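You operate a simulated robot arm through the tools that you are given. There is no shell and no other tool.

The job below is to be done with a simulated robot arm. You get a single attempt, and the scene is never put back.

Task
Brush the magnet drawer's bar clean and lock the drawer shut.
Fine: brush back. Set down upright: brush. Where these are worked on the way, their far stop is far enough and under half their travel is too little: magnet drawer. What is to be rubbed or washed off counts as gone when no trace of it is left.

Only the result counts: the job must be done as asked and must still hold three seconds after the hand-in. Knocking over, shifting, dropping, spilling or breaking anything else fails it.

Robot
A 7-joint arm with a fingered hand, fixed in place. Base frame: the origin is on the floor under the middle of its stand, x ahead of it, y to its left, z up. Readings come in cm, rad, newtons and seconds.
With the tool pointing down near the work surface it reaches from about 36 to 72 cm from the base axis. Its first joint turns from -1.204 to 3.002 rad. Payload 3.4 kg.
The TCP is the grasp point between the finger pads, 2.5 cm short of the fingertips. In the tool frame z runs along the fingers and y along their closing line. The gripper opens to 8.8 cm; its body begins 2.9 cm behind the TCP. The gripper is a hand of 4 fingers: y runs from the thumb to the fingers, the wrist lies at [-1.3, -9.7, -16.2] in the tool frame, and closing takes about 1.5 s.
Orientation is that of the tool frame in the base frame, as a unit quaternion [w, x, y, z]. With the fingers straight down and the wrist toward the robot, the tool's x, y and z point along [0, 1, 0], [1, 0, 0] and [0, 0, -1] of the base frame.

Tools
- The arm moves only by the tool servo_tool. Its argument "moves" is a list of rows, each a list of 2 entries, a list of its own where there are three numbers: the shift along the tool's x, y, z in mm, then the turn, a rotation vector about the tool's x, y, z in degrees. In form: [[[dx, dy, dz], [wx, wy, wz]], ...]. A call has 1 to 20 rows; each row shifts and turns the commanded pose from where the row before left it, along the tool's axes as they then stand. "claw" is the gripper command, from -1 (fully open) to 1 (shut), values between in proportion, set as the call begins (left out, the last holds). Each row takes 0.2 s and may step no farther than 5 cm and 0.15 rad from the row before; otherwise, or with a gripper value out of range, the whole call is refused. A pose out of reach is approached as far as the arm can. The call stops where the force on the tool passes 70 N (or 10 N more than at its start, if that is more) or the arm is blocked; 0.2 s more then pass. Each finger travels about 10.8 cm/s and halts on what it meets, pressing with about 23 N; the grip force reading is that of the motor and also rises with nothing between the fingers. The clock runs only during rows and for 0.2 s after the last one: add rows that do not move to give the fingers time. It gives the time, the measured TCP pose, the force on the tool (base axes), the opening and the grip force at its end, in the units of the frame above (readings bear some noise), with the torque about the TCP (base axes, N m) and any sound that the robot's microphone picked up.
- Cameras (640 x 400 px; columns grow to the right, rows downward): "scene" is fixed at [40.55, 64.64, 143.21]; the picture's right is [-0.99, -0.14, 0.00], its down [-0.08, 0.56, -0.82] and it looks along [0.11, -0.81, -0.57] (base axes); focal length 311 px, centre (320, 200). "wrist" rides on the gripper at [6.4, -8.3, -9.8] in the tool frame; the picture's right is [-0.62, 0.37, -0.69], its down [-0.71, -0.63, 0.30] and it looks along [-0.32, 0.68, 0.65] (tool axes); focal length 265 px, centre (320, 200). There is no depth. A picture from a camera that has moved, and an enlarged one, comes with that camera's place and axes in the base frame and with its lens. The place of the scene camera against the robot may be out by one fixed shift of up to 1.2 cm in any direction.
- snapshot(camera): a new picture of that camera. The clock stands still meanwhile.
- lift_body(by): slides the trunk up (or, below 0, down) by that many cm; the arm rides with it, the base frame stays. It gives what a move gives, with no picture.
- curl_fingers(index, middle, ring, thumb_bend, thumb_turn): sets how far each is bent, from 0 (flat) to 1 (curled in); at 0.3 the hand is open as for a grip, at 0.7 the pads meet at the TCP. One left out holds its place. A second passes; each finger stops where it meets its share of the squeeze, and holds until it gets a number again. A gripper value or a shape takes the hand back. It gives what a move gives, with no picture; readings hold the bend of each and the force on the fingers (four entries, about 0 where the hand has none), thumb and palm. thumb_turn goes from beside the hand (0) to across from the fingers (1), as for a grip.
- preshape(shape): the hand has 4 fingers and takes this shape, open, in about a second: jaw (thumb against the fingers, like two jaws); tri (thumb and two fingers); tip (a fingertip pinch); poke (one finger out to press); point (the index stretched); flat (the hand flat); cup (the hand cupped); fist (a fist). The gripper value then closes the fingers along that shape, each until it touches; the sizes above hold for jaw. It gives what a move gives, with no picture.
- enlarge(camera, box): a new picture of the part [left, top, right, bottom] of that camera's present view, enlarged. The clock stands still meanwhile.
- sign_off(): hands the job in; it is judged then, once.

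Places have to be worked out from the pictures, the camera data and where the tool is seen. Open the gripper and draw the arm clear of the work before you hand the job in, unless the task says otherwise.

The tools are called after "Request:" by a JSON object that holds its "fn" and its "kwargs". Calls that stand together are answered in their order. servo_tool: Moves the arm, as the interface text tells. Its arguments: {"type":"object","properties":{"moves":{"type":"array"},"claw":{"type":"number"}},"required":["moves"]} The other tools are called the same way: lift_body (by) moves the trunk up or down; preshape (shape) gives the hand a shape; curl_fingers (index, middle, ring, thumb_bend, thumb_turn) moves the fingers one by one; snapshot (camera) takes a picture; enlarge (camera, box) takes an enlarged picture of a part of a camera's view; sign_off () hands the job in.

At the start:

```text
clock: 0.0
eef_pos: [44.48, -9.2, 110.85]
tcp_rot: [0.0, 0.707, 0.707, 0.0]
wrist_force: [0.4, 0.1, -0.6]
ft_torque: [0.01, 0.0, 0.0]
opening: 8.79
grasp_force: 0.0
shape: jaw
bend: [0.3, 0.3, 0.3, 0.3, 0.98]
finger forces: [0.1, 0.1, 0.0, 0.0, 0.0, 0.1]
trunk travel left (down, up): [-75.0, 9.0]
```

scene: 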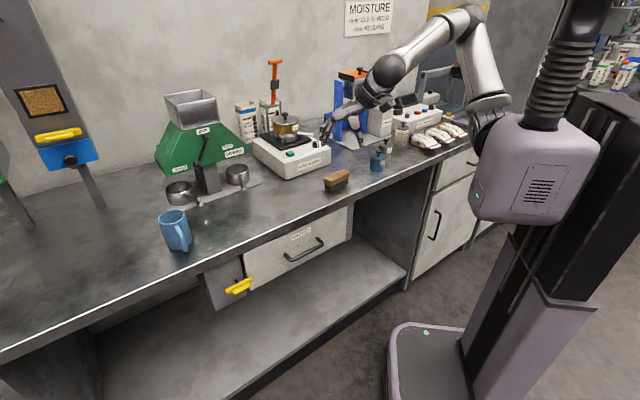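
wrist: 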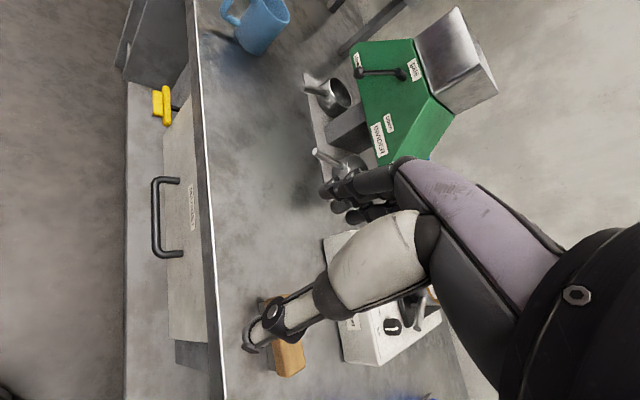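

I'll look closer at the drawer, the brush and the yellow lever before moving.

Request:
{"fn": "enlarge", "kwargs": {"camera": "scene", "box": [180, 200, 380, 325]}}

Request:
{"fn": "enlarge", "kwargs": {"camera": "scene", "box": [240, 90, 440, 215]}}

Request:
{"fn": "enlarge", "kwargs": {"camera": "scene", "box": [0, 50, 240, 200]}}

Request:
{"fn": "enlarge", "kwargs": {"camera": "wrist", "box": [100, 60, 260, 360]}}

```text
3.20 times, centred on (280, 262) of scene
camera zoom: at [40.55, 64.64, 143.21], right [-0.99, -0.14, 0.0], down [-0.08, 0.56, -0.82], along [0.11, -0.81, -0.57], focal length 995 px, centre (448, 0)
```

zoom: 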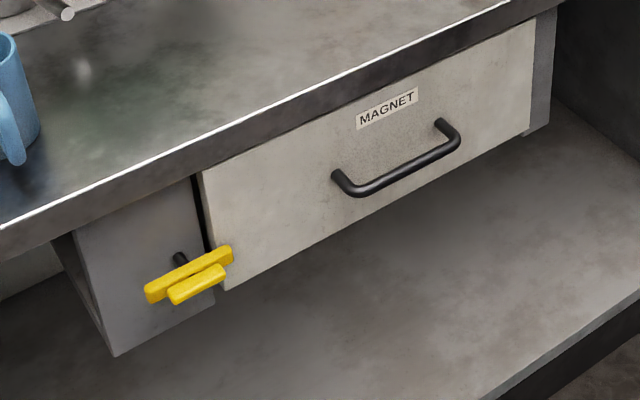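

```text
3.20 times, centred on (340, 152) of scene
camera zoom: at [40.55, 64.64, 143.21], right [-0.99, -0.14, 0.0], down [-0.08, 0.56, -0.82], along [0.11, -0.81, -0.57], focal length 995 px, centre (256, 352)
```

zoom: 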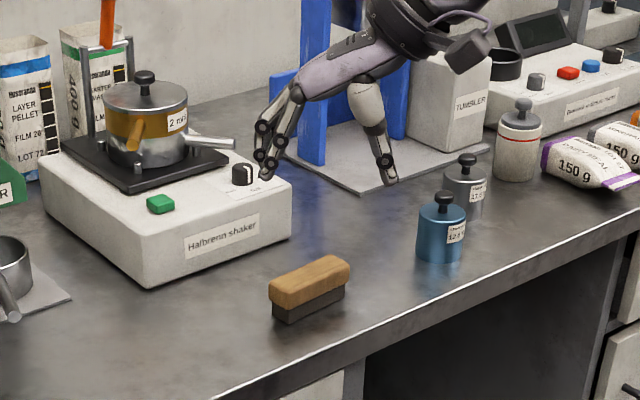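

```text
2.67 times, centred on (120, 125) of scene
camera zoom: at [40.55, 64.64, 143.21], right [-0.99, -0.14, 0.0], down [-0.08, 0.56, -0.82], along [0.11, -0.81, -0.57], focal length 829 px, centre (853, 400)
```

zoom: 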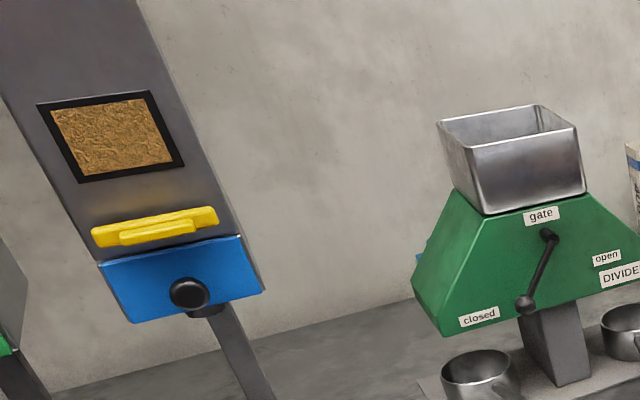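

```text
1.33 times, centred on (180, 210) of wrist
camera zoom: at [36.15, -2.94, 120.7], right [0.37, -0.62, 0.69], down [-0.63, -0.71, -0.3], along [0.68, -0.33, -0.65], focal length 354 px, centre (507, 187)
```

zoom: 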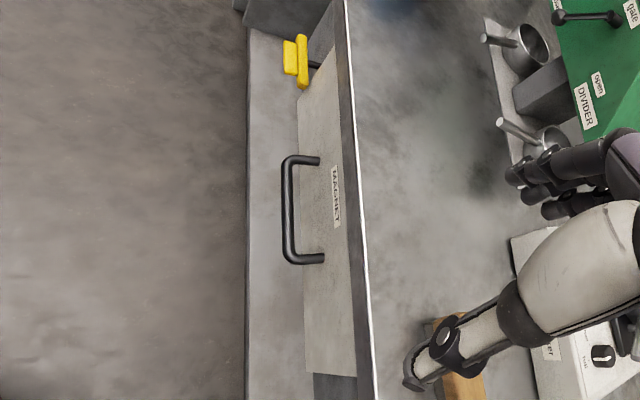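

The bench front runs at about 45° in the base frame. Its edge is about 42 cm from the base axis, with the top near z 88, the drawer handle around (53, -2.5, 76.7) and the brush around (46.5, -21.5). I'll turn the hand square to the bench front and draw it back from the edge for a close look at the drawer and latch.

Request:
{"fn": "servo_tool", "kwargs": {"moves": [[[0, 0, 0], [0, 0, 7.5]], [[0, 0, 0], [0, 0, 7.5]], [[0, 0, 0], [0, 0, 7.5]], [[0, 0, 0], [0, 0, 7.5]], [[0, 0, 0], [0, 0, 7.5]], [[0, 0, 0], [0, 0, 7.5]], [[30, -25, 0], [0, 0, 0]], [[30, -25, 0], [0, 0, 0]], [[30, -25, 0], [0, 0, 0]], [[30, -25, 0], [0, 0, 0]]]}}

```text
clock: 1.9
eef_pos: [45.84, -2.43, 113.48]
tcp_rot: [-0.108, 0.927, 0.358, 0.036]
wrist_force: [-0.6, -0.2, 0.1]
ft_torque: [-0.01, 0.01, 0.04]
opening: 8.76
grasp_force: 0.0
shape: jaw
bend: [0.3, 0.3, 0.3, 0.3, 0.98]
finger forces: [0.0, 0.1, 0.0, 0.1, 0.0, 0.1]
trunk travel left (down, up): [-75.0, 9.0]
stopped in row 9: the arm was blocked; the commanded pose is now the measured one
```

The arm reported blocked part-way with the pose slightly tilted. I'll look at the arm before going on.

Request:
{"fn": "snapshot", "kwargs": {"camera": "scene"}}

Request:
{"fn": "snapshot", "kwargs": {"camera": "wrist"}}

```text
taken
```

scene: 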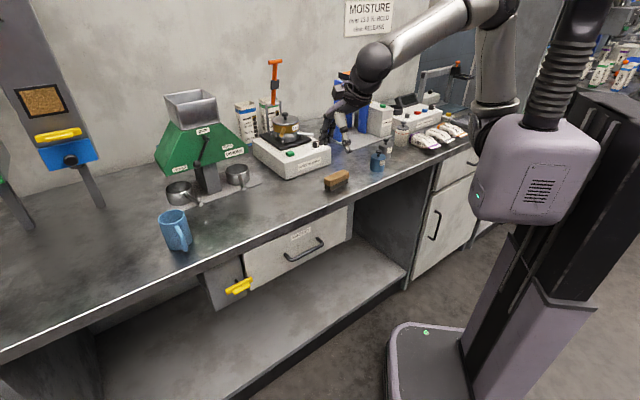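

```text
taken
camera wrist: at [45.1, 5.41, 125.41], right [-0.2, -0.83, 0.52], down [-0.96, 0.05, -0.29], along [0.21, -0.56, -0.8], focal length 265 px, centre (320, 200)
```

wrist: 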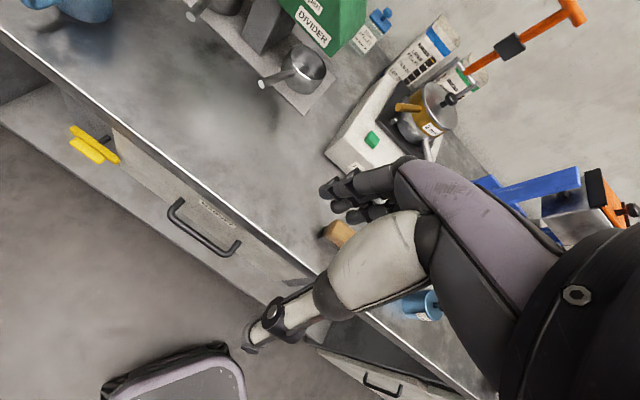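

The arm seems folded up against its limits at this height. I'll bring the tool lower first, still clear of the edge, and straighten the orientation there.

Request:
{"fn": "servo_tool", "kwargs": {"moves": [[[0, 0, 40], [0, 0, 0]], [[0, 0, 40], [0, 0, 0]], [[0, 0, 40], [0, 0, 0]], [[0, 0, 40], [-4.9, -4.3, -1.35]], [[0, 0, 0], [-4.9, -4.3, -1.35]], [[0, 0, 0], [0, 0, 0]]]}}

```text
clock: 2.4
eef_pos: [46.54, -2.02, 110.09]
tcp_rot: [-0.21, 0.917, 0.331, 0.075]
wrist_force: [0.8, 0.4, 0.2]
ft_torque: [0.01, -0.05, 0.0]
opening: 8.77
grasp_force: 0.1
shape: jaw
bend: [0.3, 0.3, 0.3, 0.3, 0.98]
finger forces: [0.1, 0.1, 0.1, 0.0, 0.1, 0.0]
trunk travel left (down, up): [-75.0, 9.0]
stopped in row 2: the arm was blocked; the commanded pose is now the measured one
```

Still blocked, and the tool tilted further, so this yaw is probably against a wrist limit here. I'll turn back toward the starting orientation and then try going lower.

Request:
{"fn": "servo_tool", "kwargs": {"moves": [[[0, 0, 0], [-1.42, -3.0, -6.18]], [[0, 0, 0], [-1.42, -3.0, -6.18]], [[0, 0, 0], [-1.42, -3.0, -6.18]], [[0, 0, 0], [-1.42, -3.0, -6.18]], [[0, 0, 0], [-1.42, -3.0, -6.18]], [[0, 0, 0], [-1.42, -3.0, -6.18]], [[0, 0, 0], [-1.42, -3.0, -6.18]], [[0, 0, 0], [-1.42, -3.0, -6.18]], [[0, 0, 0], [0, 0, 0]]]}}

```text
clock: 4.4
eef_pos: [46.41, -1.82, 110.1]
tcp_rot: [0.004, 0.706, 0.708, -0.004]
wrist_force: [-0.4, -0.9, 0.6]
ft_torque: [0.0, -0.01, 0.02]
opening: 8.77
grasp_force: 0.1
shape: jaw
bend: [0.3, 0.3, 0.3, 0.3, 0.98]
finger forces: [0.0, 0.0, 0.0, 0.0, 0.0, 0.0]
trunk travel left (down, up): [-75.0, 9.0]
```

Back at the starting orientation with no trouble. I'll lower the tool straight down in front of the bench edge and try the yaw again at that height.

Request:
{"fn": "servo_tool", "kwargs": {"moves": [[[0, 0, 40], [0, 0, 0]], [[0, 0, 40], [0, 0, 0]], [[0, 0, 40], [0, 0, 0]], [[0, 0, 30], [0, 0, 0]], [[0, 0, 0], [0, 0, 7.5]], [[0, 0, 0], [0, 0, 7.5]], [[0, 0, 0], [0, 0, 7.5]], [[0, 0, 0], [0, 0, 7.5]], [[0, 0, 0], [0, 0, 7.5]], [[0, 0, 0], [0, 0, 7.5]], [[0, 0, 0], [0, 0, 0]]]}}

```text
clock: 5.1
eef_pos: [47.22, -2.09, 105.19]
tcp_rot: [-0.078, 0.721, 0.685, 0.071]
wrist_force: [-0.1, 0.6, 1.5]
ft_torque: [-0.01, 0.02, -0.01]
opening: 8.76
grasp_force: 0.1
shape: jaw
bend: [0.3, 0.3, 0.3, 0.3, 0.98]
finger forces: [0.0, 0.0, 0.0, 0.1, 0.0, 0.0]
trunk travel left (down, up): [-75.0, 9.0]
stopped in row 3: the arm was blocked; the commanded pose is now the measured one
```

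Blocked again while going down, with no contact force. I'll look at the arm to find out what limits it.

Request:
{"fn": "snapshot", "kwargs": {"camera": "scene"}}

Request:
{"fn": "enlarge", "kwargs": {"camera": "scene", "box": [320, 0, 640, 200]}}

```text
taken
```

scene: 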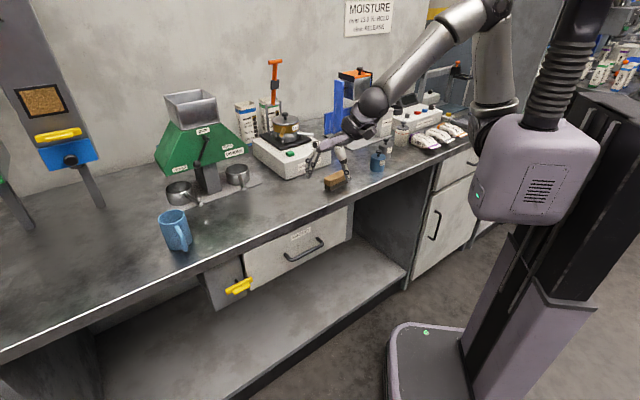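

```text
2.00 times, centred on (480, 100) of scene
camera zoom: at [40.55, 64.64, 143.21], right [-0.99, -0.14, 0.0], down [-0.08, 0.56, -0.82], along [0.11, -0.81, -0.57], focal length 622 px, centre (0, 400)
```

zoom: 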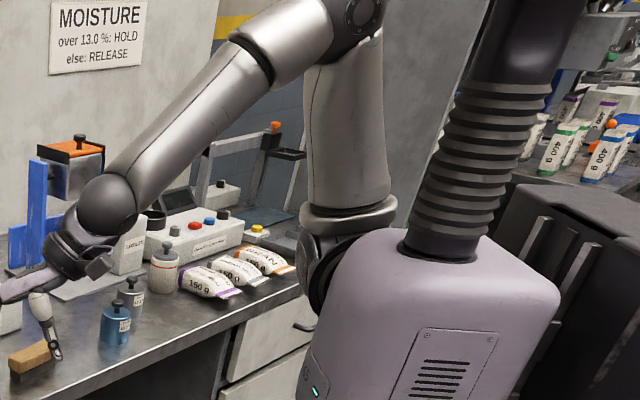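

The arm hangs from a shoulder on the right side of the torso with the elbow up, so reaching left at this height likely hits a joint stop. I'll go back toward the start spot, then lower there, to see what range works.

Request:
{"fn": "servo_tool", "kwargs": {"moves": [[[-24, -9, 0], [-0.3, -6, -1.5]], [[-24, -9, 0], [-0.3, -6, -1.5]], [[-23, -9, 0], [0, 0, 0]], [[0, 0, 0], [0, 0, 0]], [[0, 0, 30], [0, 0, 0]], [[0, 0, 30], [0, 0, 0]], [[0, 0, 30], [0, 0, 0]], [[0, 0, 0], [0, 0, 0]]]}}

```text
clock: 6.9
eef_pos: [44.2, -9.22, 95.3]
tcp_rot: [0.003, 0.706, 0.708, -0.002]
wrist_force: [0.7, -0.5, -0.6]
ft_torque: [0.03, 0.0, -0.02]
opening: 8.78
grasp_force: 0.1
shape: jaw
bend: [0.3, 0.3, 0.3, 0.3, 0.98]
finger forces: [0.0, 0.0, 0.0, 0.1, 0.0, 0.1]
trunk travel left (down, up): [-75.0, 9.0]
```

Lowering works at y = -9. I'll test sliding left at this height, which is above the bench top level.

Request:
{"fn": "servo_tool", "kwargs": {"moves": [[[20, 0, 0], [0, 0, 0]], [[20, 0, 0], [0, 0, 0]], [[20, 0, 0], [0, 0, 0]], [[20, 0, 0], [0, 0, 0]], [[20, 0, 0], [0, 0, 0]], [[0, 0, 0], [0, 0, 0]]]}}

Request:
{"fn": "snapshot", "kwargs": {"camera": "wrist"}}

Request:
{"fn": "snapshot", "kwargs": {"camera": "scene"}}

```text
clock: 8.3
eef_pos: [44.44, 0.85, 95.37]
tcp_rot: [0.002, 0.706, 0.708, -0.002]
wrist_force: [0.2, 0.3, -0.4]
ft_torque: [0.02, 0.01, -0.04]
opening: 8.76
grasp_force: 0.1
shape: jaw
bend: [0.3, 0.3, 0.3, 0.3, 0.98]
finger forces: [0.1, 0.0, 0.0, 0.1, 0.1, 0.0]
trunk travel left (down, up): [-75.0, 9.0]
```

```text
taken
camera wrist: at [35.92, 7.12, 105.15], right [0.37, -0.61, 0.7], down [-0.63, -0.72, -0.3], along [0.69, -0.33, -0.65], focal length 265 px, centre (320, 200)
```

wrist: 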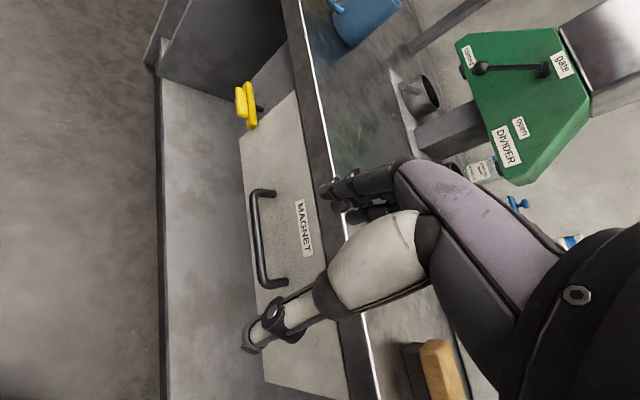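

```text
taken
```

scene: 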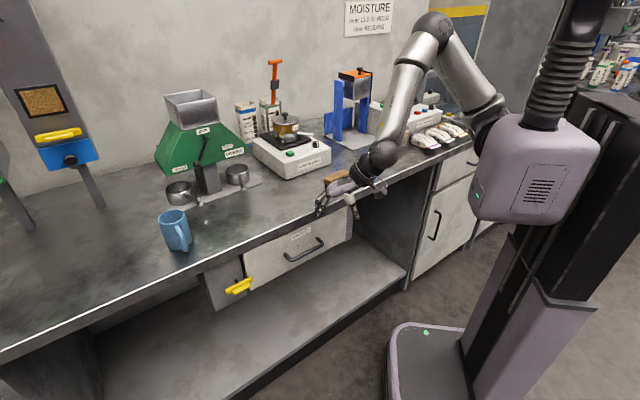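

Sliding left works lower down. Here is a closer view of the latch and drawer front from the wrist camera.

Request:
{"fn": "enlarge", "kwargs": {"camera": "wrist", "box": [200, 60, 300, 160]}}

Request:
{"fn": "enlarge", "kwargs": {"camera": "wrist", "box": [140, 60, 380, 300]}}

Request:
{"fn": "enlarge", "kwargs": {"camera": "scene", "box": [200, 260, 270, 320]}}

```text
4.00 times, centred on (250, 110) of wrist
camera zoom: at [35.92, 7.12, 105.15], right [0.37, -0.61, 0.7], down [-0.63, -0.72, -0.3], along [0.69, -0.33, -0.65], focal length 1062 px, centre (600, 560)
```

zoom: 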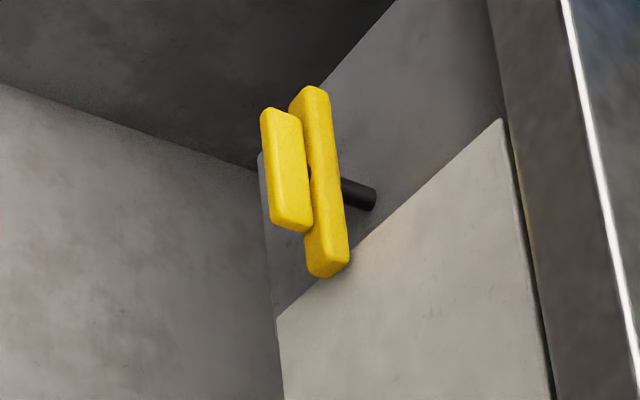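

```text
1.67 times, centred on (260, 180) of wrist
camera zoom: at [35.92, 7.12, 105.15], right [0.37, -0.61, 0.7], down [-0.63, -0.72, -0.3], along [0.69, -0.33, -0.65], focal length 442 px, centre (420, 233)
```

zoom: 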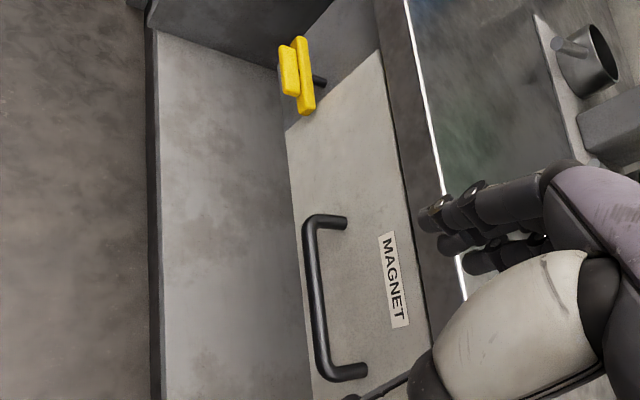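

```text
6.67 times, centred on (235, 290) of scene
camera zoom: at [40.55, 64.64, 143.21], right [-0.99, -0.14, 0.0], down [-0.08, 0.56, -0.82], along [0.11, -0.81, -0.57], focal length 2073 px, centre (887, -400)
```

zoom: 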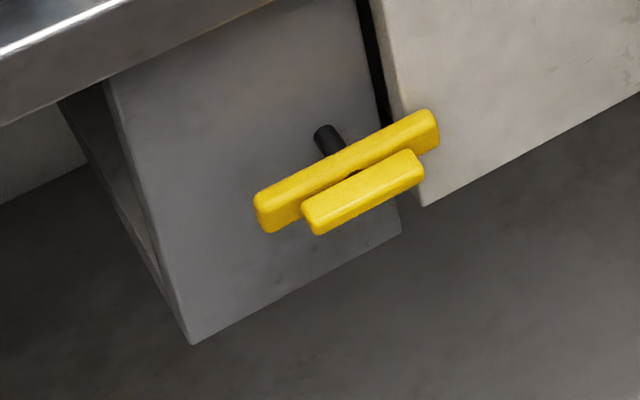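

The latch is a bar turning on a shaft, about 8 cm long, centred near (70.7, 11, 74.2). Its right end overlaps the drawer's left edge, so the drawer is locked now. I'll lower the trunk so the arm works comfortably at drawer height; the hand is well in front of the bench edge.

Request:
{"fn": "lift_body", "kwargs": {"by": -15}}

```text
clock: 10.0
eef_pos: [44.28, 0.76, 80.35]
tcp_rot: [0.001, 0.706, 0.708, -0.002]
wrist_force: [0.2, -0.7, -0.7]
ft_torque: [-0.02, -0.01, 0.02]
opening: 8.76
grasp_force: 0.0
shape: jaw
bend: [0.3, 0.3, 0.3, 0.3, 0.98]
finger forces: [0.0, 0.1, 0.0, 0.0, 0.0, 0.1]
trunk travel left (down, up): [-60.0, 24.0]
```

Trunk down 15 cm, TCP now at z 80. I'll slide left along the drawer front and pitch the fingers forward to see what orientations the arm can take near the latch.

Request:
{"fn": "servo_tool", "kwargs": {"moves": [[[33, 29, 0], [0, 0, 0]], [[33, 29, 0], [0, 0, 0]], [[33, 29, 0], [0, 0, 0]], [[0, 0, 0], [-7.5, 0, 0]], [[0, 0, 0], [-7.5, 0, 0]], [[0, 0, 0], [-7.5, 0, 0]], [[0, 0, 0], [-7.5, 0, 0]], [[0, 0, 0], [-7.5, 0, 0]], [[0, 0, 0], [-7.5, 0, 0]], [[0, 0, 0], [0, 0, 0]]]}}

Request:
{"fn": "snapshot", "kwargs": {"camera": "wrist"}}

Request:
{"fn": "snapshot", "kwargs": {"camera": "scene"}}

```text
clock: 12.2
eef_pos: [53.37, 10.14, 80.56]
tcp_rot: [0.269, 0.659, 0.648, 0.271]
wrist_force: [-0.3, -0.2, 0.6]
ft_torque: [0.01, -0.01, 0.0]
opening: 8.76
grasp_force: 0.1
shape: jaw
bend: [0.3, 0.3, 0.3, 0.3, 0.98]
finger forces: [0.0, 0.0, 0.0, 0.1, 0.0, 0.0]
trunk travel left (down, up): [-60.0, 24.0]
```

```text
taken
camera wrist: at [40.59, 16.6, 81.66], right [-0.24, -0.62, 0.75], down [-0.24, -0.71, -0.67], along [0.94, -0.34, 0.02], focal length 265 px, centre (320, 200)
```

wrist: 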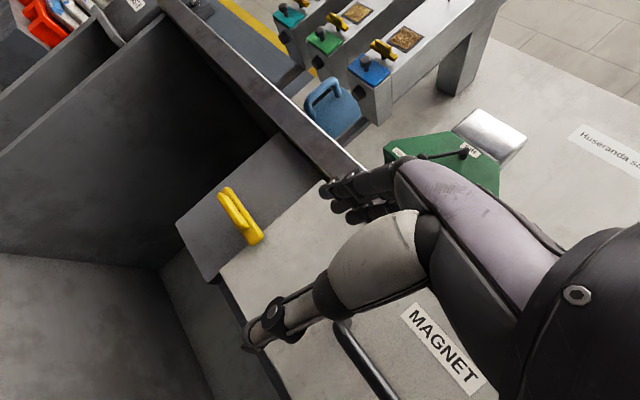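

```text
taken
```

scene: 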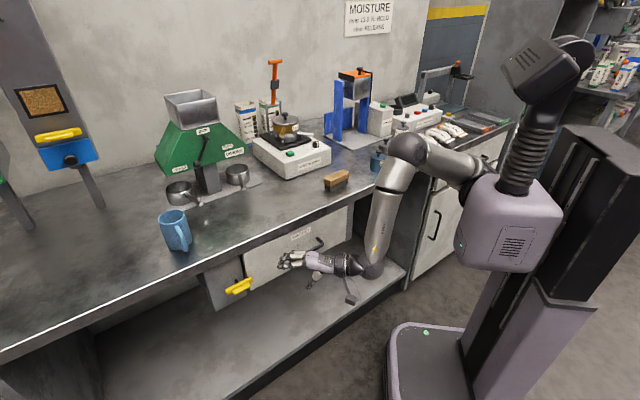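

Pitching forward to 45° works here and the wrist camera sees the latch well. I'll try yawing the hand toward square with the drawer front in steps.

Request:
{"fn": "servo_tool", "kwargs": {"moves": [[[0, 0, 0], [0, -5.3, 5.3]], [[0, 0, 0], [0, -5.3, 5.3]], [[0, 0, 0], [0, -5.3, 5.3]], [[0, 0, 0], [0, -5.3, 5.3]], [[0, 0, 0], [0, -5.3, 5.3]], [[0, 0, 0], [0, -5.3, 5.3]], [[0, 0, 0], [0, 0, 0]]]}}

Request:
{"fn": "snapshot", "kwargs": {"camera": "wrist"}}

Request:
{"fn": "snapshot", "kwargs": {"camera": "scene"}}

```text
clock: 13.8
eef_pos: [52.98, 10.72, 80.16]
tcp_rot: [0.355, 0.852, 0.356, 0.146]
wrist_force: [0.4, -0.2, -0.1]
ft_torque: [0.03, -0.01, 0.03]
opening: 8.74
grasp_force: 0.1
shape: jaw
bend: [0.3, 0.3, 0.3, 0.3, 0.98]
finger forces: [0.0, 0.0, 0.0, 0.0, 0.0, 0.0]
trunk travel left (down, up): [-60.0, 24.0]
```

```text
taken
camera wrist: at [48.37, 24.15, 81.31], right [-0.6, -0.27, 0.75], down [-0.67, -0.35, -0.66], along [0.44, -0.9, 0.03], focal length 265 px, centre (320, 200)
```

wrist: 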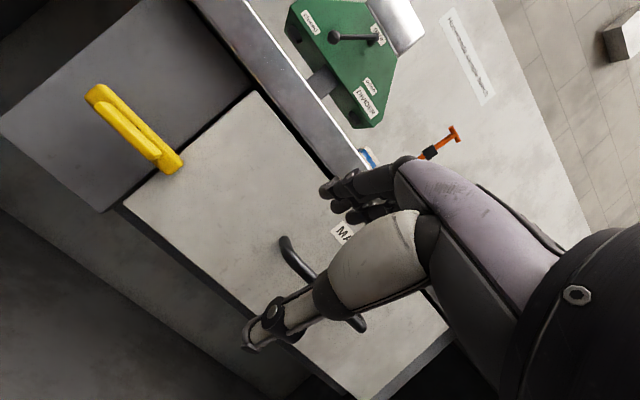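

```text
taken
```

scene: 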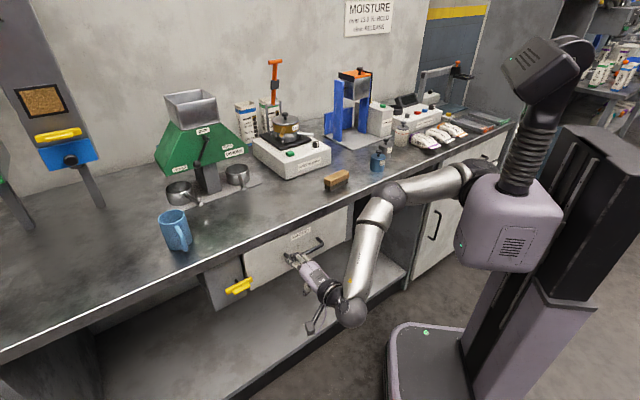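

Now the hand is square to the drawer front and pitched 45°. I'll zoom in on the latch and on the handle from here.

Request:
{"fn": "enlarge", "kwargs": {"camera": "wrist", "box": [60, 60, 240, 240]}}

Request:
{"fn": "enlarge", "kwargs": {"camera": "wrist", "box": [220, 120, 420, 370]}}

Request:
{"fn": "enlarge", "kwargs": {"camera": "scene", "box": [260, 220, 380, 340]}}

```text
2.22 times, centred on (150, 150) of wrist
camera zoom: at [48.37, 24.15, 81.31], right [-0.6, -0.27, 0.75], down [-0.67, -0.35, -0.66], along [0.44, -0.9, 0.03], focal length 590 px, centre (698, 311)
```

zoom: 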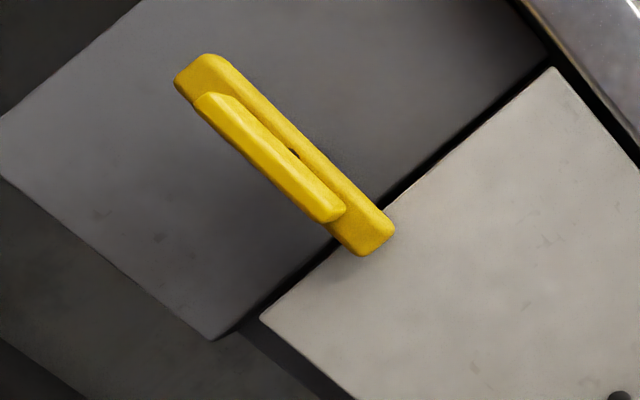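

```text
1.60 times, centred on (320, 245) of wrist
camera zoom: at [48.37, 24.15, 81.31], right [-0.6, -0.27, 0.75], down [-0.67, -0.35, -0.66], along [0.44, -0.9, 0.03], focal length 425 px, centre (320, 128)
```

zoom: 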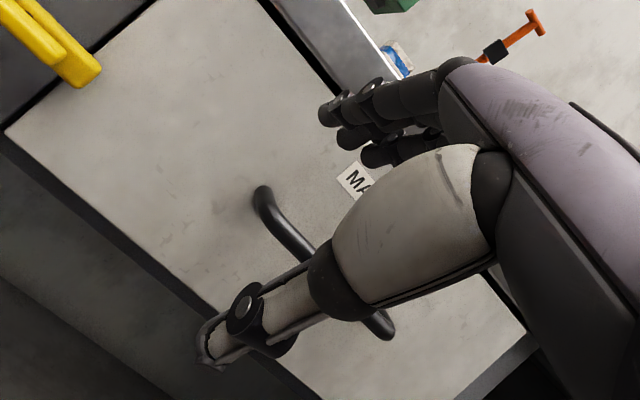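

```text
3.33 times, centred on (320, 280) of scene
camera zoom: at [40.55, 64.64, 143.21], right [-0.99, -0.14, 0.0], down [-0.08, 0.56, -0.82], along [0.11, -0.81, -0.57], focal length 1036 px, centre (320, -67)
```

zoom: 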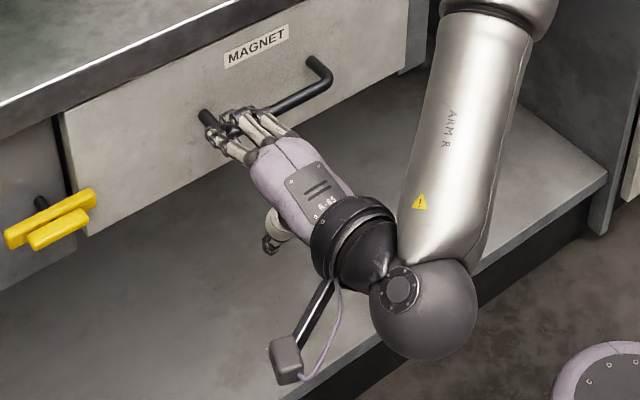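

The bar is horizontal with its right end over the drawer front. I'll shape the hand to a single stretched index finger to push the latch bar, and look at where the finger sits.

Request:
{"fn": "preshape", "kwargs": {"shape": "point"}}

Request:
{"fn": "snapshot", "kwargs": {"camera": "wrist"}}

Request:
{"fn": "enlarge", "kwargs": {"camera": "scene", "box": [260, 220, 380, 340]}}

```text
clock: 14.7
eef_pos: [52.89, 10.74, 80.28]
tcp_rot: [0.355, 0.851, 0.357, 0.147]
wrist_force: [0.4, -0.3, -2.2]
ft_torque: [0.02, 0.03, 0.01]
opening: 8.05
grasp_force: 0.1
shape: point
bend: [0.2, 1.0, 1.0, 0.98, 0.88]
finger forces: [0.0, 0.1, 0.1, 0.1, 0.0, 0.0]
trunk travel left (down, up): [-60.0, 24.0]
```

```text
taken
camera wrist: at [48.37, 24.15, 81.31], right [-0.6, -0.28, 0.75], down [-0.67, -0.35, -0.66], along [0.44, -0.9, 0.03], focal length 265 px, centre (320, 200)
```

wrist: 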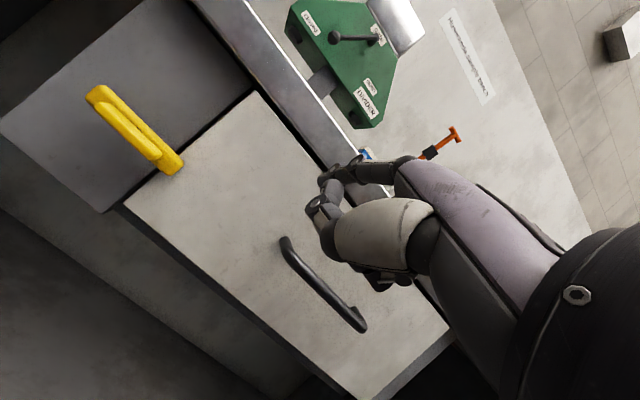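

```text
3.33 times, centred on (320, 280) of scene
camera zoom: at [40.55, 64.64, 143.21], right [-0.99, -0.14, 0.0], down [-0.08, 0.56, -0.82], along [0.11, -0.81, -0.57], focal length 1036 px, centre (320, -67)
```

zoom: 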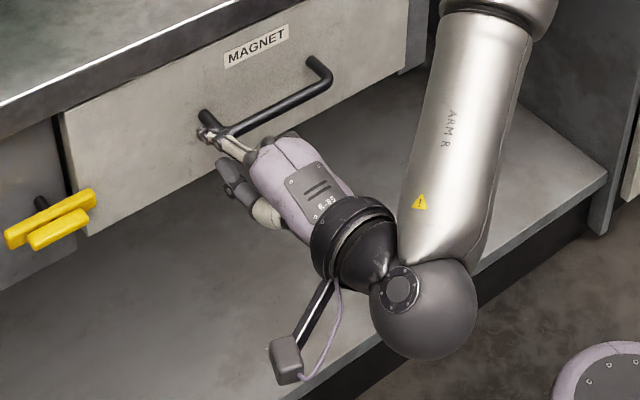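

The index finger tip sits roughly 5.7 cm to tool +y and 1.9 cm ahead of the TCP. I'll yaw back about 20° to save reach and lower the trunk a bit, then bring the finger in front of the latch's right end.

Request:
{"fn": "servo_tool", "kwargs": {"moves": [[[0, 0, 0], [0, 4.7, -4.7]], [[0, 0, 0], [0, 4.7, -4.7]], [[0, 0, 0], [0, 4.7, -4.7]], [[0, 0, 0], [0, 0, 0]]]}}

Request:
{"fn": "lift_body", "kwargs": {"by": -8}}

Request:
{"fn": "servo_tool", "kwargs": {"moves": [[[18, 22, 2], [0, 0, 0]], [[18, 22, 2], [0, 0, 0]], [[18, 22, 2], [0, 0, 0]], [[0, 0, 0], [0, 0, 0]]]}}

Request:
{"fn": "snapshot", "kwargs": {"camera": "wrist"}}

Request:
{"fn": "snapshot", "kwargs": {"camera": "scene"}}

```text
clock: 15.7
eef_pos: [52.98, 10.87, 80.2]
tcp_rot: [0.324, 0.778, 0.498, 0.205]
wrist_force: [0.2, 0.0, 0.1]
ft_torque: [0.01, 0.0, 0.02]
opening: 8.05
grasp_force: 0.1
shape: point
bend: [0.2, 1.0, 1.0, 0.98, 0.88]
finger forces: [0.0, 0.0, 0.1, 0.1, 0.0, 0.0]
trunk travel left (down, up): [-60.0, 24.0]
```

```text
clock: 16.9
eef_pos: [53.0, 10.83, 72.17]
tcp_rot: [0.324, 0.778, 0.498, 0.205]
wrist_force: [0.5, -0.3, 0.1]
ft_torque: [0.0, 0.01, 0.01]
opening: 8.08
grasp_force: 0.0
shape: point
bend: [0.2, 1.0, 1.0, 0.98, 0.88]
finger forces: [0.0, 0.1, 0.0, 0.0, 0.0, 0.0]
trunk travel left (down, up): [-52.0, 32.0]
```

```text
clock: 17.9
eef_pos: [59.89, 13.71, 76.53]
tcp_rot: [0.325, 0.778, 0.498, 0.204]
wrist_force: [0.2, -0.3, -0.3]
ft_torque: [0.0, -0.03, 0.02]
opening: 8.06
grasp_force: 0.0
shape: point
bend: [0.2, 1.0, 1.0, 0.98, 0.88]
finger forces: [0.1, 0.1, 0.1, 0.0, 0.0, 0.1]
trunk travel left (down, up): [-52.0, 32.0]
```

```text
taken
camera wrist: at [50.91, 24.67, 77.5], right [-0.47, -0.46, 0.75], down [-0.51, -0.56, -0.66], along [0.72, -0.69, 0.03], focal length 265 px, centre (320, 200)
```

wrist: 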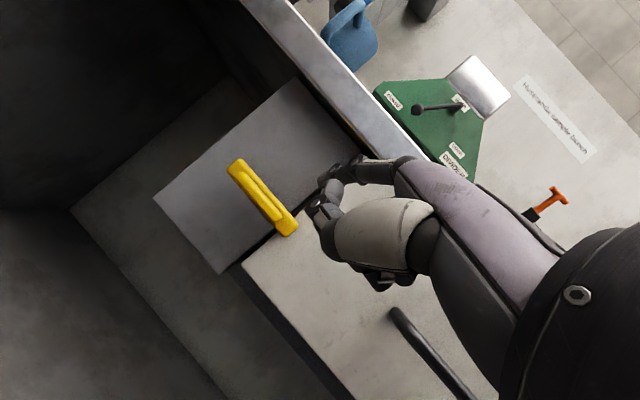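

```text
taken
```

scene: 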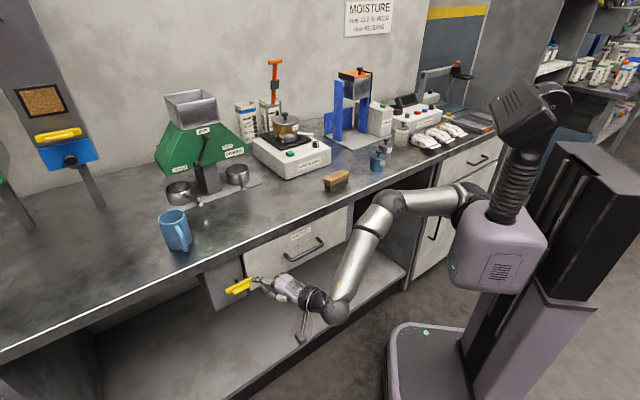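

I'll zoom in on the scene view to fix the fingertip position relative to the latch bar.

Request:
{"fn": "enlarge", "kwargs": {"camera": "scene", "box": [210, 250, 310, 320]}}

Request:
{"fn": "enlarge", "kwargs": {"camera": "wrist", "box": [200, 130, 360, 250]}}

```text
5.71 times, centred on (260, 285) of scene
camera zoom: at [40.55, 64.64, 143.21], right [-0.99, -0.14, 0.0], down [-0.08, 0.56, -0.82], along [0.11, -0.81, -0.57], focal length 1777 px, centre (663, -286)
```

zoom: 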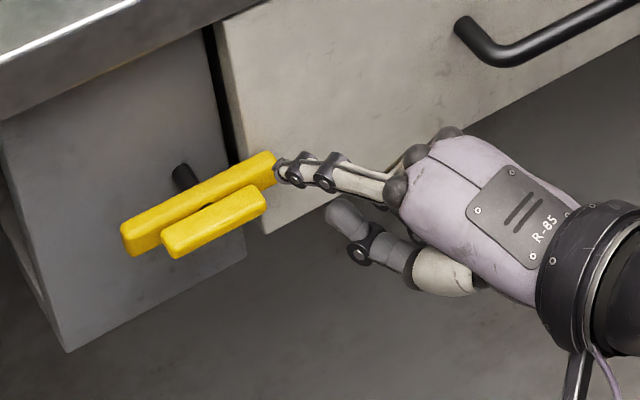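

```text
3.33 times, centred on (280, 190) of wrist
camera zoom: at [50.91, 24.67, 77.5], right [-0.47, -0.46, 0.75], down [-0.51, -0.56, -0.66], along [0.72, -0.69, 0.03], focal length 885 px, centre (453, 233)
```

zoom: 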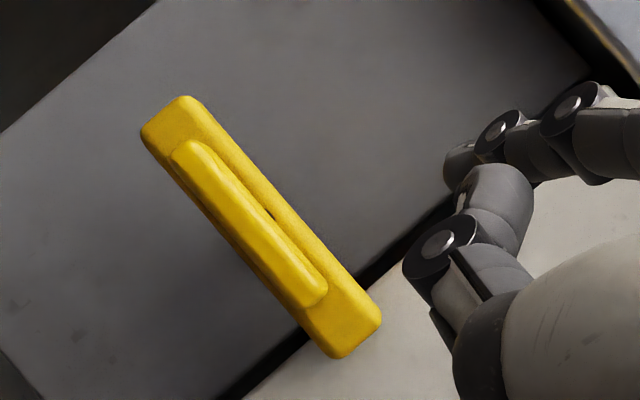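

Fingertip is at about (65.5, 12.4, 79.0); the bar's right end is near (68.0, 8.3, 74.4). I'll bring the tip just above that right end.

Request:
{"fn": "servo_tool", "kwargs": {"moves": [[[-11, 9, 23], [0, 0, 0]], [[-10.6, 8.5, 22.8], [0, 0, 0]], [[0, 0, 0], [0, 0, 0]]]}}

Request:
{"fn": "enlarge", "kwargs": {"camera": "scene", "box": [210, 250, 310, 320]}}

Request:
{"fn": "enlarge", "kwargs": {"camera": "wrist", "box": [200, 130, 360, 250]}}

```text
clock: 18.7
eef_pos: [62.92, 9.7, 74.52]
tcp_rot: [0.325, 0.777, 0.499, 0.206]
wrist_force: [-3.8, 3.3, 1.0]
ft_torque: [-0.05, -0.13, 0.09]
opening: 8.06
grasp_force: 0.1
shape: point
bend: [0.2, 1.0, 1.0, 0.98, 0.88]
finger forces: [4.2, 0.1, 0.0, 0.0, 0.1, 0.0]
trunk travel left (down, up): [-52.0, 32.0]
```

```text
5.71 times, centred on (260, 285) of scene
camera zoom: at [40.55, 64.64, 143.21], right [-0.99, -0.14, 0.0], down [-0.08, 0.56, -0.82], along [0.11, -0.81, -0.57], focal length 1777 px, centre (663, -286)
```

zoom: 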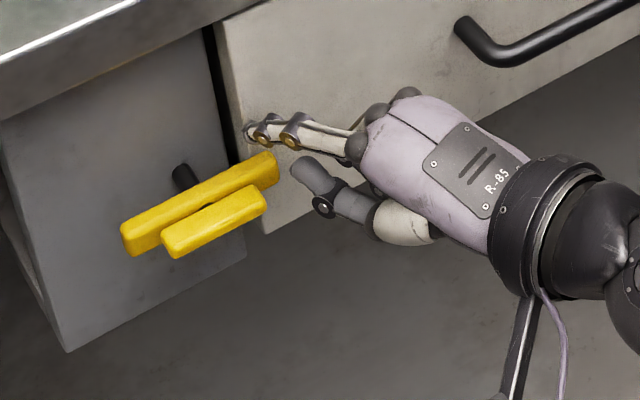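

```text
3.33 times, centred on (280, 190) of wrist
camera zoom: at [53.94, 20.77, 75.54], right [-0.47, -0.46, 0.75], down [-0.51, -0.56, -0.66], along [0.72, -0.69, 0.03], focal length 885 px, centre (453, 233)
```

zoom: 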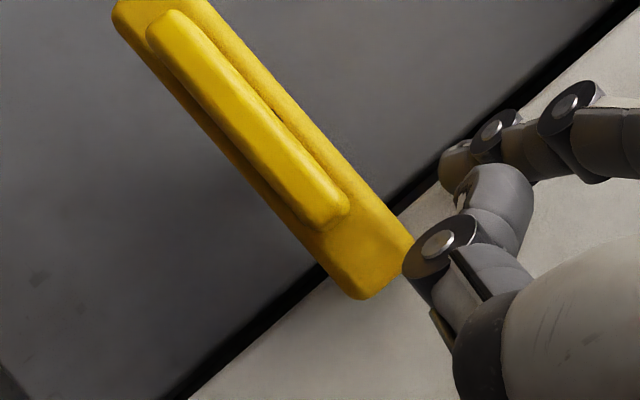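

The fingertip just touches the drawer front, above the bar's right end. I'll back off 5 mm and push down in small steps, watching the force and the bar.

Request:
{"fn": "servo_tool", "kwargs": {"moves": [[[1.7, -3.3, -3.3], [0, 0, 0]], [[0, -5, 5], [0, 0, 0]], [[0, -5, 5], [0, 0, 0]], [[0, -4, 4], [0, 0, 0]], [[0, 0, 0], [0, 0, 0]]]}}

Request:
{"fn": "enlarge", "kwargs": {"camera": "scene", "box": [210, 250, 310, 320]}}

Request:
{"fn": "enlarge", "kwargs": {"camera": "wrist", "box": [200, 130, 360, 250]}}

```text
clock: 19.9
eef_pos: [62.62, 10.14, 72.5]
tcp_rot: [0.325, 0.778, 0.497, 0.205]
wrist_force: [-0.3, -0.6, 1.8]
ft_torque: [0.0, -0.1, 0.0]
opening: 0.0
grasp_force: 0.0
shape: point
bend: [0.19, 1.0, 1.0, 0.98, 0.88]
finger forces: [1.4, 0.0, 0.1, 0.0, 0.1, 0.0]
trunk travel left (down, up): [-52.0, 32.0]
```

```text
5.71 times, centred on (260, 285) of scene
camera zoom: at [40.55, 64.64, 143.21], right [-0.99, -0.14, 0.0], down [-0.08, 0.56, -0.82], along [0.11, -0.81, -0.57], focal length 1777 px, centre (663, -286)
```

zoom: 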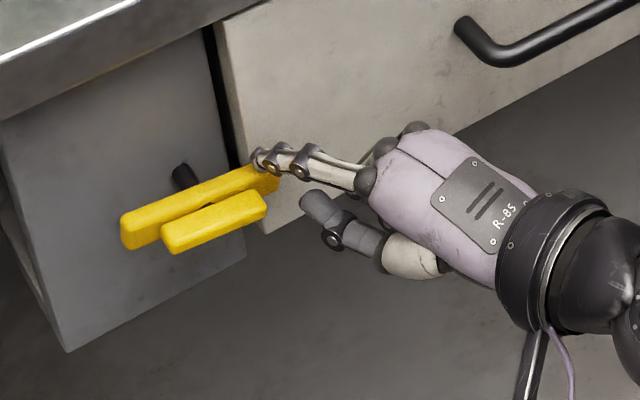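

```text
3.33 times, centred on (280, 190) of wrist
camera zoom: at [53.65, 21.09, 73.57], right [-0.47, -0.46, 0.75], down [-0.51, -0.56, -0.66], along [0.72, -0.69, 0.03], focal length 885 px, centre (453, 233)
```

zoom: 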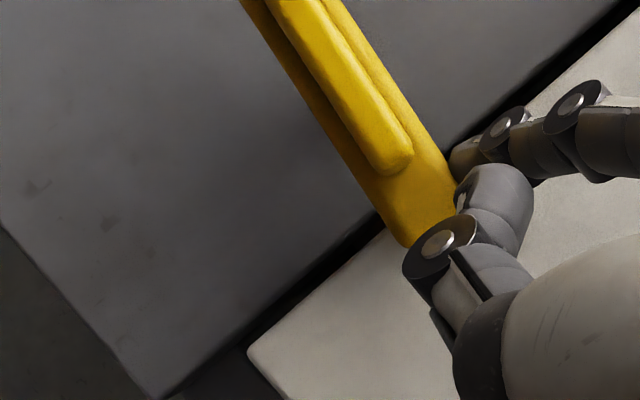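

The bar is turning: its right end goes down under light force. I'll continue along the arc toward 60°.

Request:
{"fn": "servo_tool", "kwargs": {"moves": [[[-1.7, -7.5, 6.6], [0, 0, 0]], [[2.3, -5.3, 6.5], [0, 0, 0]], [[4.2, -4.1, 6.3], [0, 0, 0]], [[0, 0, 0], [0, 0, 0]]]}}

Request:
{"fn": "enlarge", "kwargs": {"camera": "scene", "box": [210, 250, 310, 320]}}

Request:
{"fn": "enlarge", "kwargs": {"camera": "wrist", "box": [200, 100, 360, 250]}}

```text
clock: 20.9
eef_pos: [62.93, 10.5, 69.97]
tcp_rot: [0.325, 0.778, 0.497, 0.205]
wrist_force: [-0.5, -0.3, 0.0]
ft_torque: [0.01, -0.03, -0.01]
opening: 0.0
grasp_force: 0.1
shape: point
bend: [0.2, 1.0, 1.0, 0.98, 0.88]
finger forces: [0.4, 0.1, 0.0, 0.0, 0.0, 0.0]
trunk travel left (down, up): [-52.0, 32.0]
```

```text
5.71 times, centred on (260, 285) of scene
camera zoom: at [40.55, 64.64, 143.21], right [-0.99, -0.14, 0.0], down [-0.08, 0.56, -0.82], along [0.11, -0.81, -0.57], focal length 1777 px, centre (663, -286)
```

zoom: 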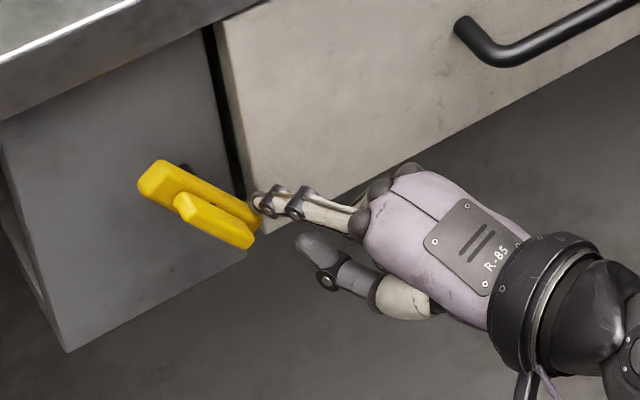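

```text
2.67 times, centred on (280, 175) of wrist
camera zoom: at [54.08, 21.49, 70.98], right [-0.47, -0.46, 0.75], down [-0.51, -0.56, -0.66], along [0.72, -0.69, 0.03], focal length 708 px, centre (427, 267)
```

zoom: 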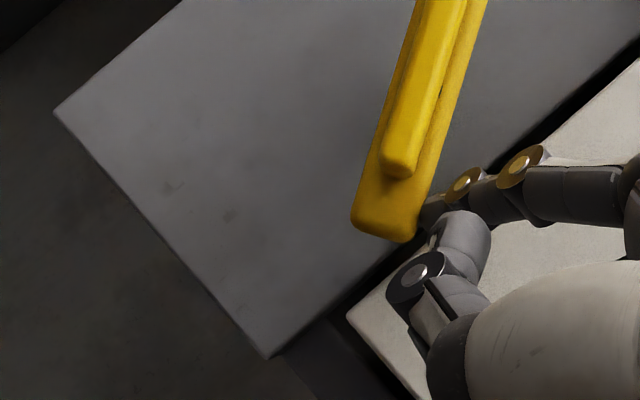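

It rotates freely. I'll continue to vertical.

Request:
{"fn": "servo_tool", "kwargs": {"moves": [[[5.9, -2.7, 5.8], [0, 0, 0]], [[7.1, -1.1, 4.8], [0, 0, 0]], [[7, 2.4, 2.4], [0, 0, 0]], [[0, 0, 0], [0, 0, 0]]]}}

Request:
{"fn": "enlarge", "kwargs": {"camera": "scene", "box": [210, 250, 310, 320]}}

Request:
{"fn": "enlarge", "kwargs": {"camera": "wrist", "box": [200, 100, 360, 250]}}

```text
clock: 21.9
eef_pos: [64.58, 11.8, 69.08]
tcp_rot: [0.326, 0.778, 0.497, 0.204]
wrist_force: [-6.6, -4.2, 0.6]
ft_torque: [0.1, -0.19, -0.24]
opening: 8.05
grasp_force: 0.1
shape: point
bend: [0.21, 1.0, 1.0, 0.98, 0.88]
finger forces: [6.9, 0.0, 0.0, 0.0, 0.0, 0.1]
trunk travel left (down, up): [-52.0, 32.0]
```

```text
5.71 times, centred on (260, 285) of scene
camera zoom: at [40.55, 64.64, 143.21], right [-0.99, -0.14, 0.0], down [-0.08, 0.56, -0.82], along [0.11, -0.81, -0.57], focal length 1777 px, centre (663, -286)
```

zoom: 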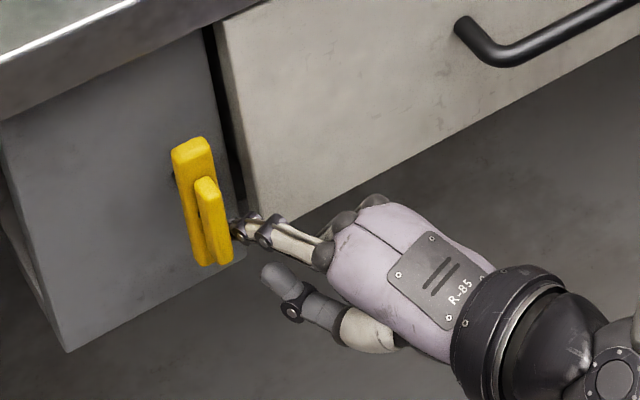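

```text
2.67 times, centred on (280, 175) of wrist
camera zoom: at [55.56, 22.83, 70.01], right [-0.47, -0.46, 0.75], down [-0.51, -0.55, -0.66], along [0.72, -0.69, 0.03], focal length 708 px, centre (427, 267)
```

zoom: 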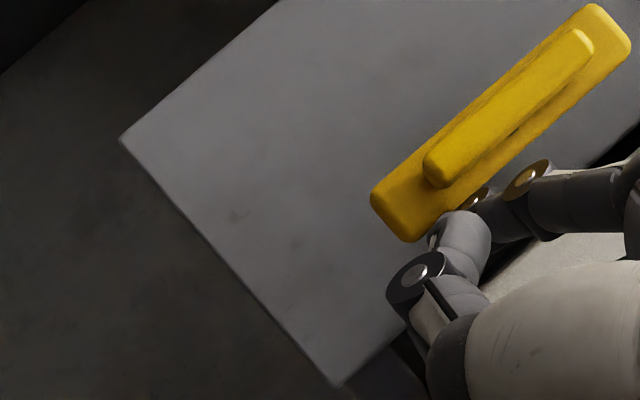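

The bar is now vertical and a sideways reaction shows it is at its stop, so the drawer is unlocked. I'll draw the finger clear and switch the hand back to the jaw shape.

Request:
{"fn": "servo_tool", "kwargs": {"moves": [[[-9.4, -2.4, -2.4], [0, 0, 0]], [[7.5, -18, -18], [0, 0, 0]], [[7.5, -18, -18], [0, 0, 0]], [[7.5, -18, -18], [0, 0, 0]], [[0, 0, 0], [0, 0, 0]]]}}

Request:
{"fn": "preshape", "kwargs": {"shape": "jaw"}}

Request:
{"fn": "snapshot", "kwargs": {"camera": "wrist"}}

Request:
{"fn": "enlarge", "kwargs": {"camera": "scene", "box": [200, 210, 360, 330]}}

```text
clock: 23.1
eef_pos: [57.84, 16.35, 68.88]
tcp_rot: [0.325, 0.778, 0.498, 0.205]
wrist_force: [-0.7, 0.3, -0.6]
ft_torque: [-0.03, 0.02, -0.03]
opening: 8.06
grasp_force: 0.0
shape: point
bend: [0.2, 1.0, 1.0, 0.98, 0.88]
finger forces: [0.1, 0.0, 0.0, 0.0, 0.0, 0.0]
trunk travel left (down, up): [-52.0, 32.0]
```

```text
clock: 24.0
eef_pos: [57.82, 16.6, 68.99]
tcp_rot: [0.325, 0.777, 0.498, 0.205]
wrist_force: [-0.8, -0.1, 0.6]
ft_torque: [-0.03, -0.01, 0.02]
opening: 8.79
grasp_force: 0.1
shape: jaw
bend: [0.3, 0.3, 0.3, 0.3, 0.97]
finger forces: [0.0, 0.0, 0.1, 0.0, 0.0, 0.0]
trunk travel left (down, up): [-52.0, 32.0]
```

```text
taken
camera wrist: at [48.96, 27.47, 70.01], right [-0.47, -0.46, 0.75], down [-0.51, -0.56, -0.66], along [0.72, -0.69, 0.03], focal length 265 px, centre (320, 200)
```

wrist: 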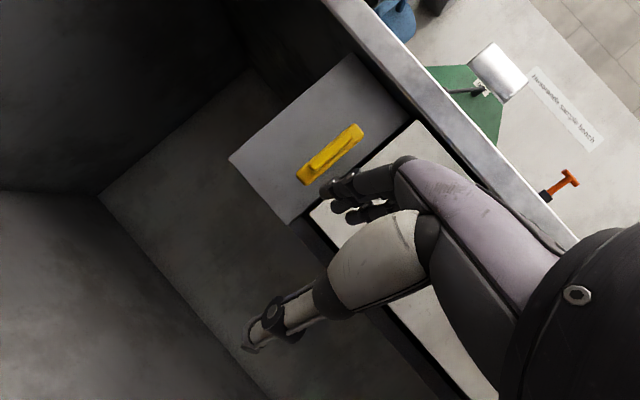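

```text
3.33 times, centred on (280, 270) of scene
camera zoom: at [40.55, 64.64, 143.21], right [-0.99, -0.14, 0.0], down [-0.08, 0.56, -0.82], along [0.11, -0.81, -0.57], focal length 1036 px, centre (453, -33)
```

zoom: 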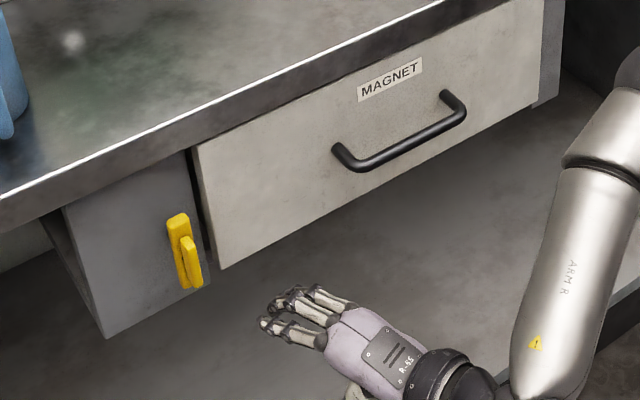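

The latch stays vertical. I'll turn the hand square to the front again and move in front of the handle.

Request:
{"fn": "servo_tool", "kwargs": {"moves": [[[0, 0, 0], [0, -4.7, 4.7]], [[0, 0, 0], [0, -4.7, 4.7]], [[0, 0, 0], [0, -4.7, 4.7]], [[-39, 18, -17], [0, 0, 0]], [[-39, 18, -17], [0, 0, 0]], [[-39, 18, -17], [0, 0, 0]], [[-39, 18, -17], [0, 0, 0]], [[0, 0, 0], [0, 0, 0]]]}}

Request:
{"fn": "snapshot", "kwargs": {"camera": "wrist"}}

Request:
{"fn": "snapshot", "kwargs": {"camera": "scene"}}

```text
clock: 25.8
eef_pos: [45.13, -0.03, 79.89]
tcp_rot: [0.351, 0.856, 0.351, 0.142]
wrist_force: [0.3, 0.9, -0.2]
ft_torque: [0.0, -0.01, -0.02]
opening: 8.79
grasp_force: 0.1
shape: jaw
bend: [0.3, 0.3, 0.3, 0.3, 0.97]
finger forces: [0.0, 0.0, 0.0, 0.0, 0.1, 0.0]
out of reach, approached as far as the arm can: row 1, 2, 3
trunk travel left (down, up): [-52.0, 32.0]
```

```text
taken
camera wrist: at [40.72, 13.4, 81.02], right [-0.6, -0.27, 0.76], down [-0.68, -0.33, -0.66], along [0.43, -0.9, 0.01], focal length 265 px, centre (320, 200)
```

wrist: 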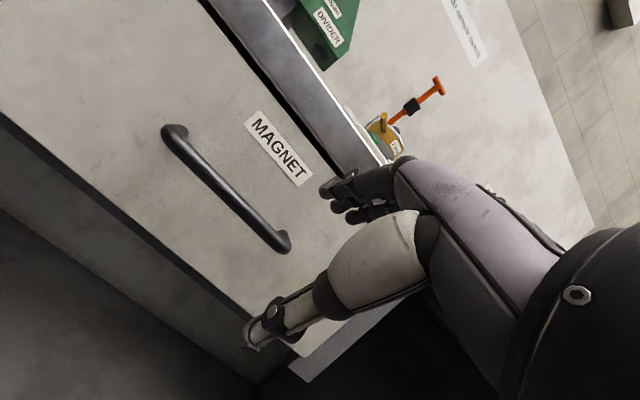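

```text
taken
```

scene: 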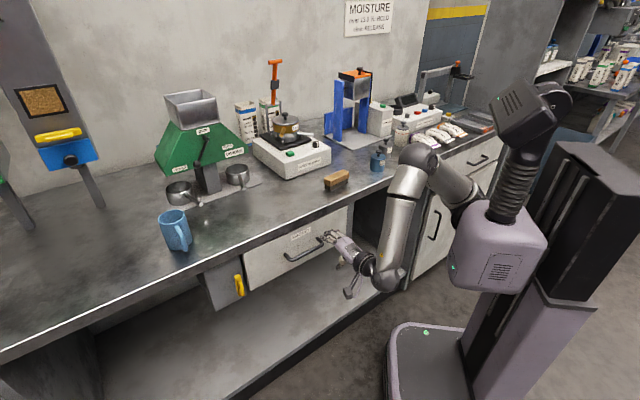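

The hand is square and in front of the handle, about 4–5 cm too far right. The handle bar is near n≈39.7, z≈76.5, centred about u≈36. I'll half-close the jaw, centre on the handle and stop about 6 cm short of it.

Request:
{"fn": "servo_tool", "kwargs": {"moves": [[[22, 15, 10], [0, 0, 0]], [[22, 16, 10], [0, 0, 0]], [[0, 0, 0], [0, 0, 0]], [[0, 0, 0], [0, 0, 0]]], "claw": 0.2}}

Request:
{"fn": "snapshot", "kwargs": {"camera": "wrist"}}

Request:
{"fn": "enlarge", "kwargs": {"camera": "scene", "box": [270, 210, 370, 290]}}

```text
clock: 26.8
eef_pos: [51.71, -1.11, 82.06]
tcp_rot: [0.33, 0.873, 0.327, 0.148]
wrist_force: [-0.9, 0.1, -0.4]
ft_torque: [0.01, 0.0, -0.03]
opening: 3.55
grasp_force: 0.1
shape: jaw
bend: [0.74, 0.49, 0.45, 0.72, 1.0]
finger forces: [0.0, 0.0, 0.0, 0.0, 0.0, 0.1]
trunk travel left (down, up): [-52.0, 32.0]
```

```text
taken
camera wrist: at [47.79, 12.46, 83.87], right [-0.62, -0.29, 0.73], down [-0.68, -0.27, -0.68], along [0.39, -0.92, -0.03], focal length 265 px, centre (320, 200)
```

wrist: 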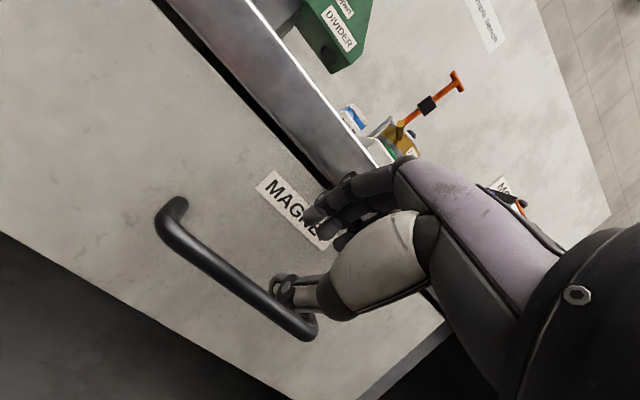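

```text
5.00 times, centred on (320, 250) of scene
camera zoom: at [40.55, 64.64, 143.21], right [-0.99, -0.14, 0.0], down [-0.08, 0.56, -0.82], along [0.11, -0.81, -0.57], focal length 1555 px, centre (320, -50)
```

zoom: 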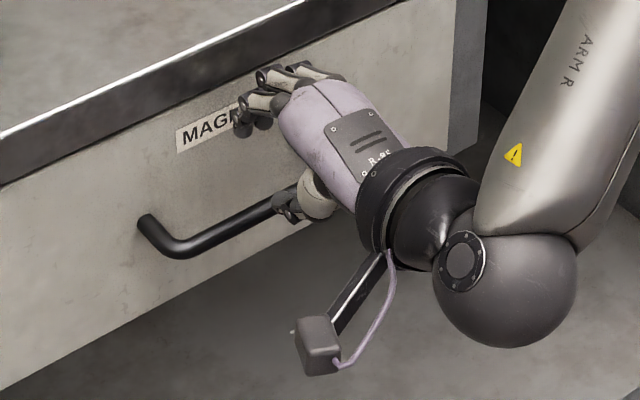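

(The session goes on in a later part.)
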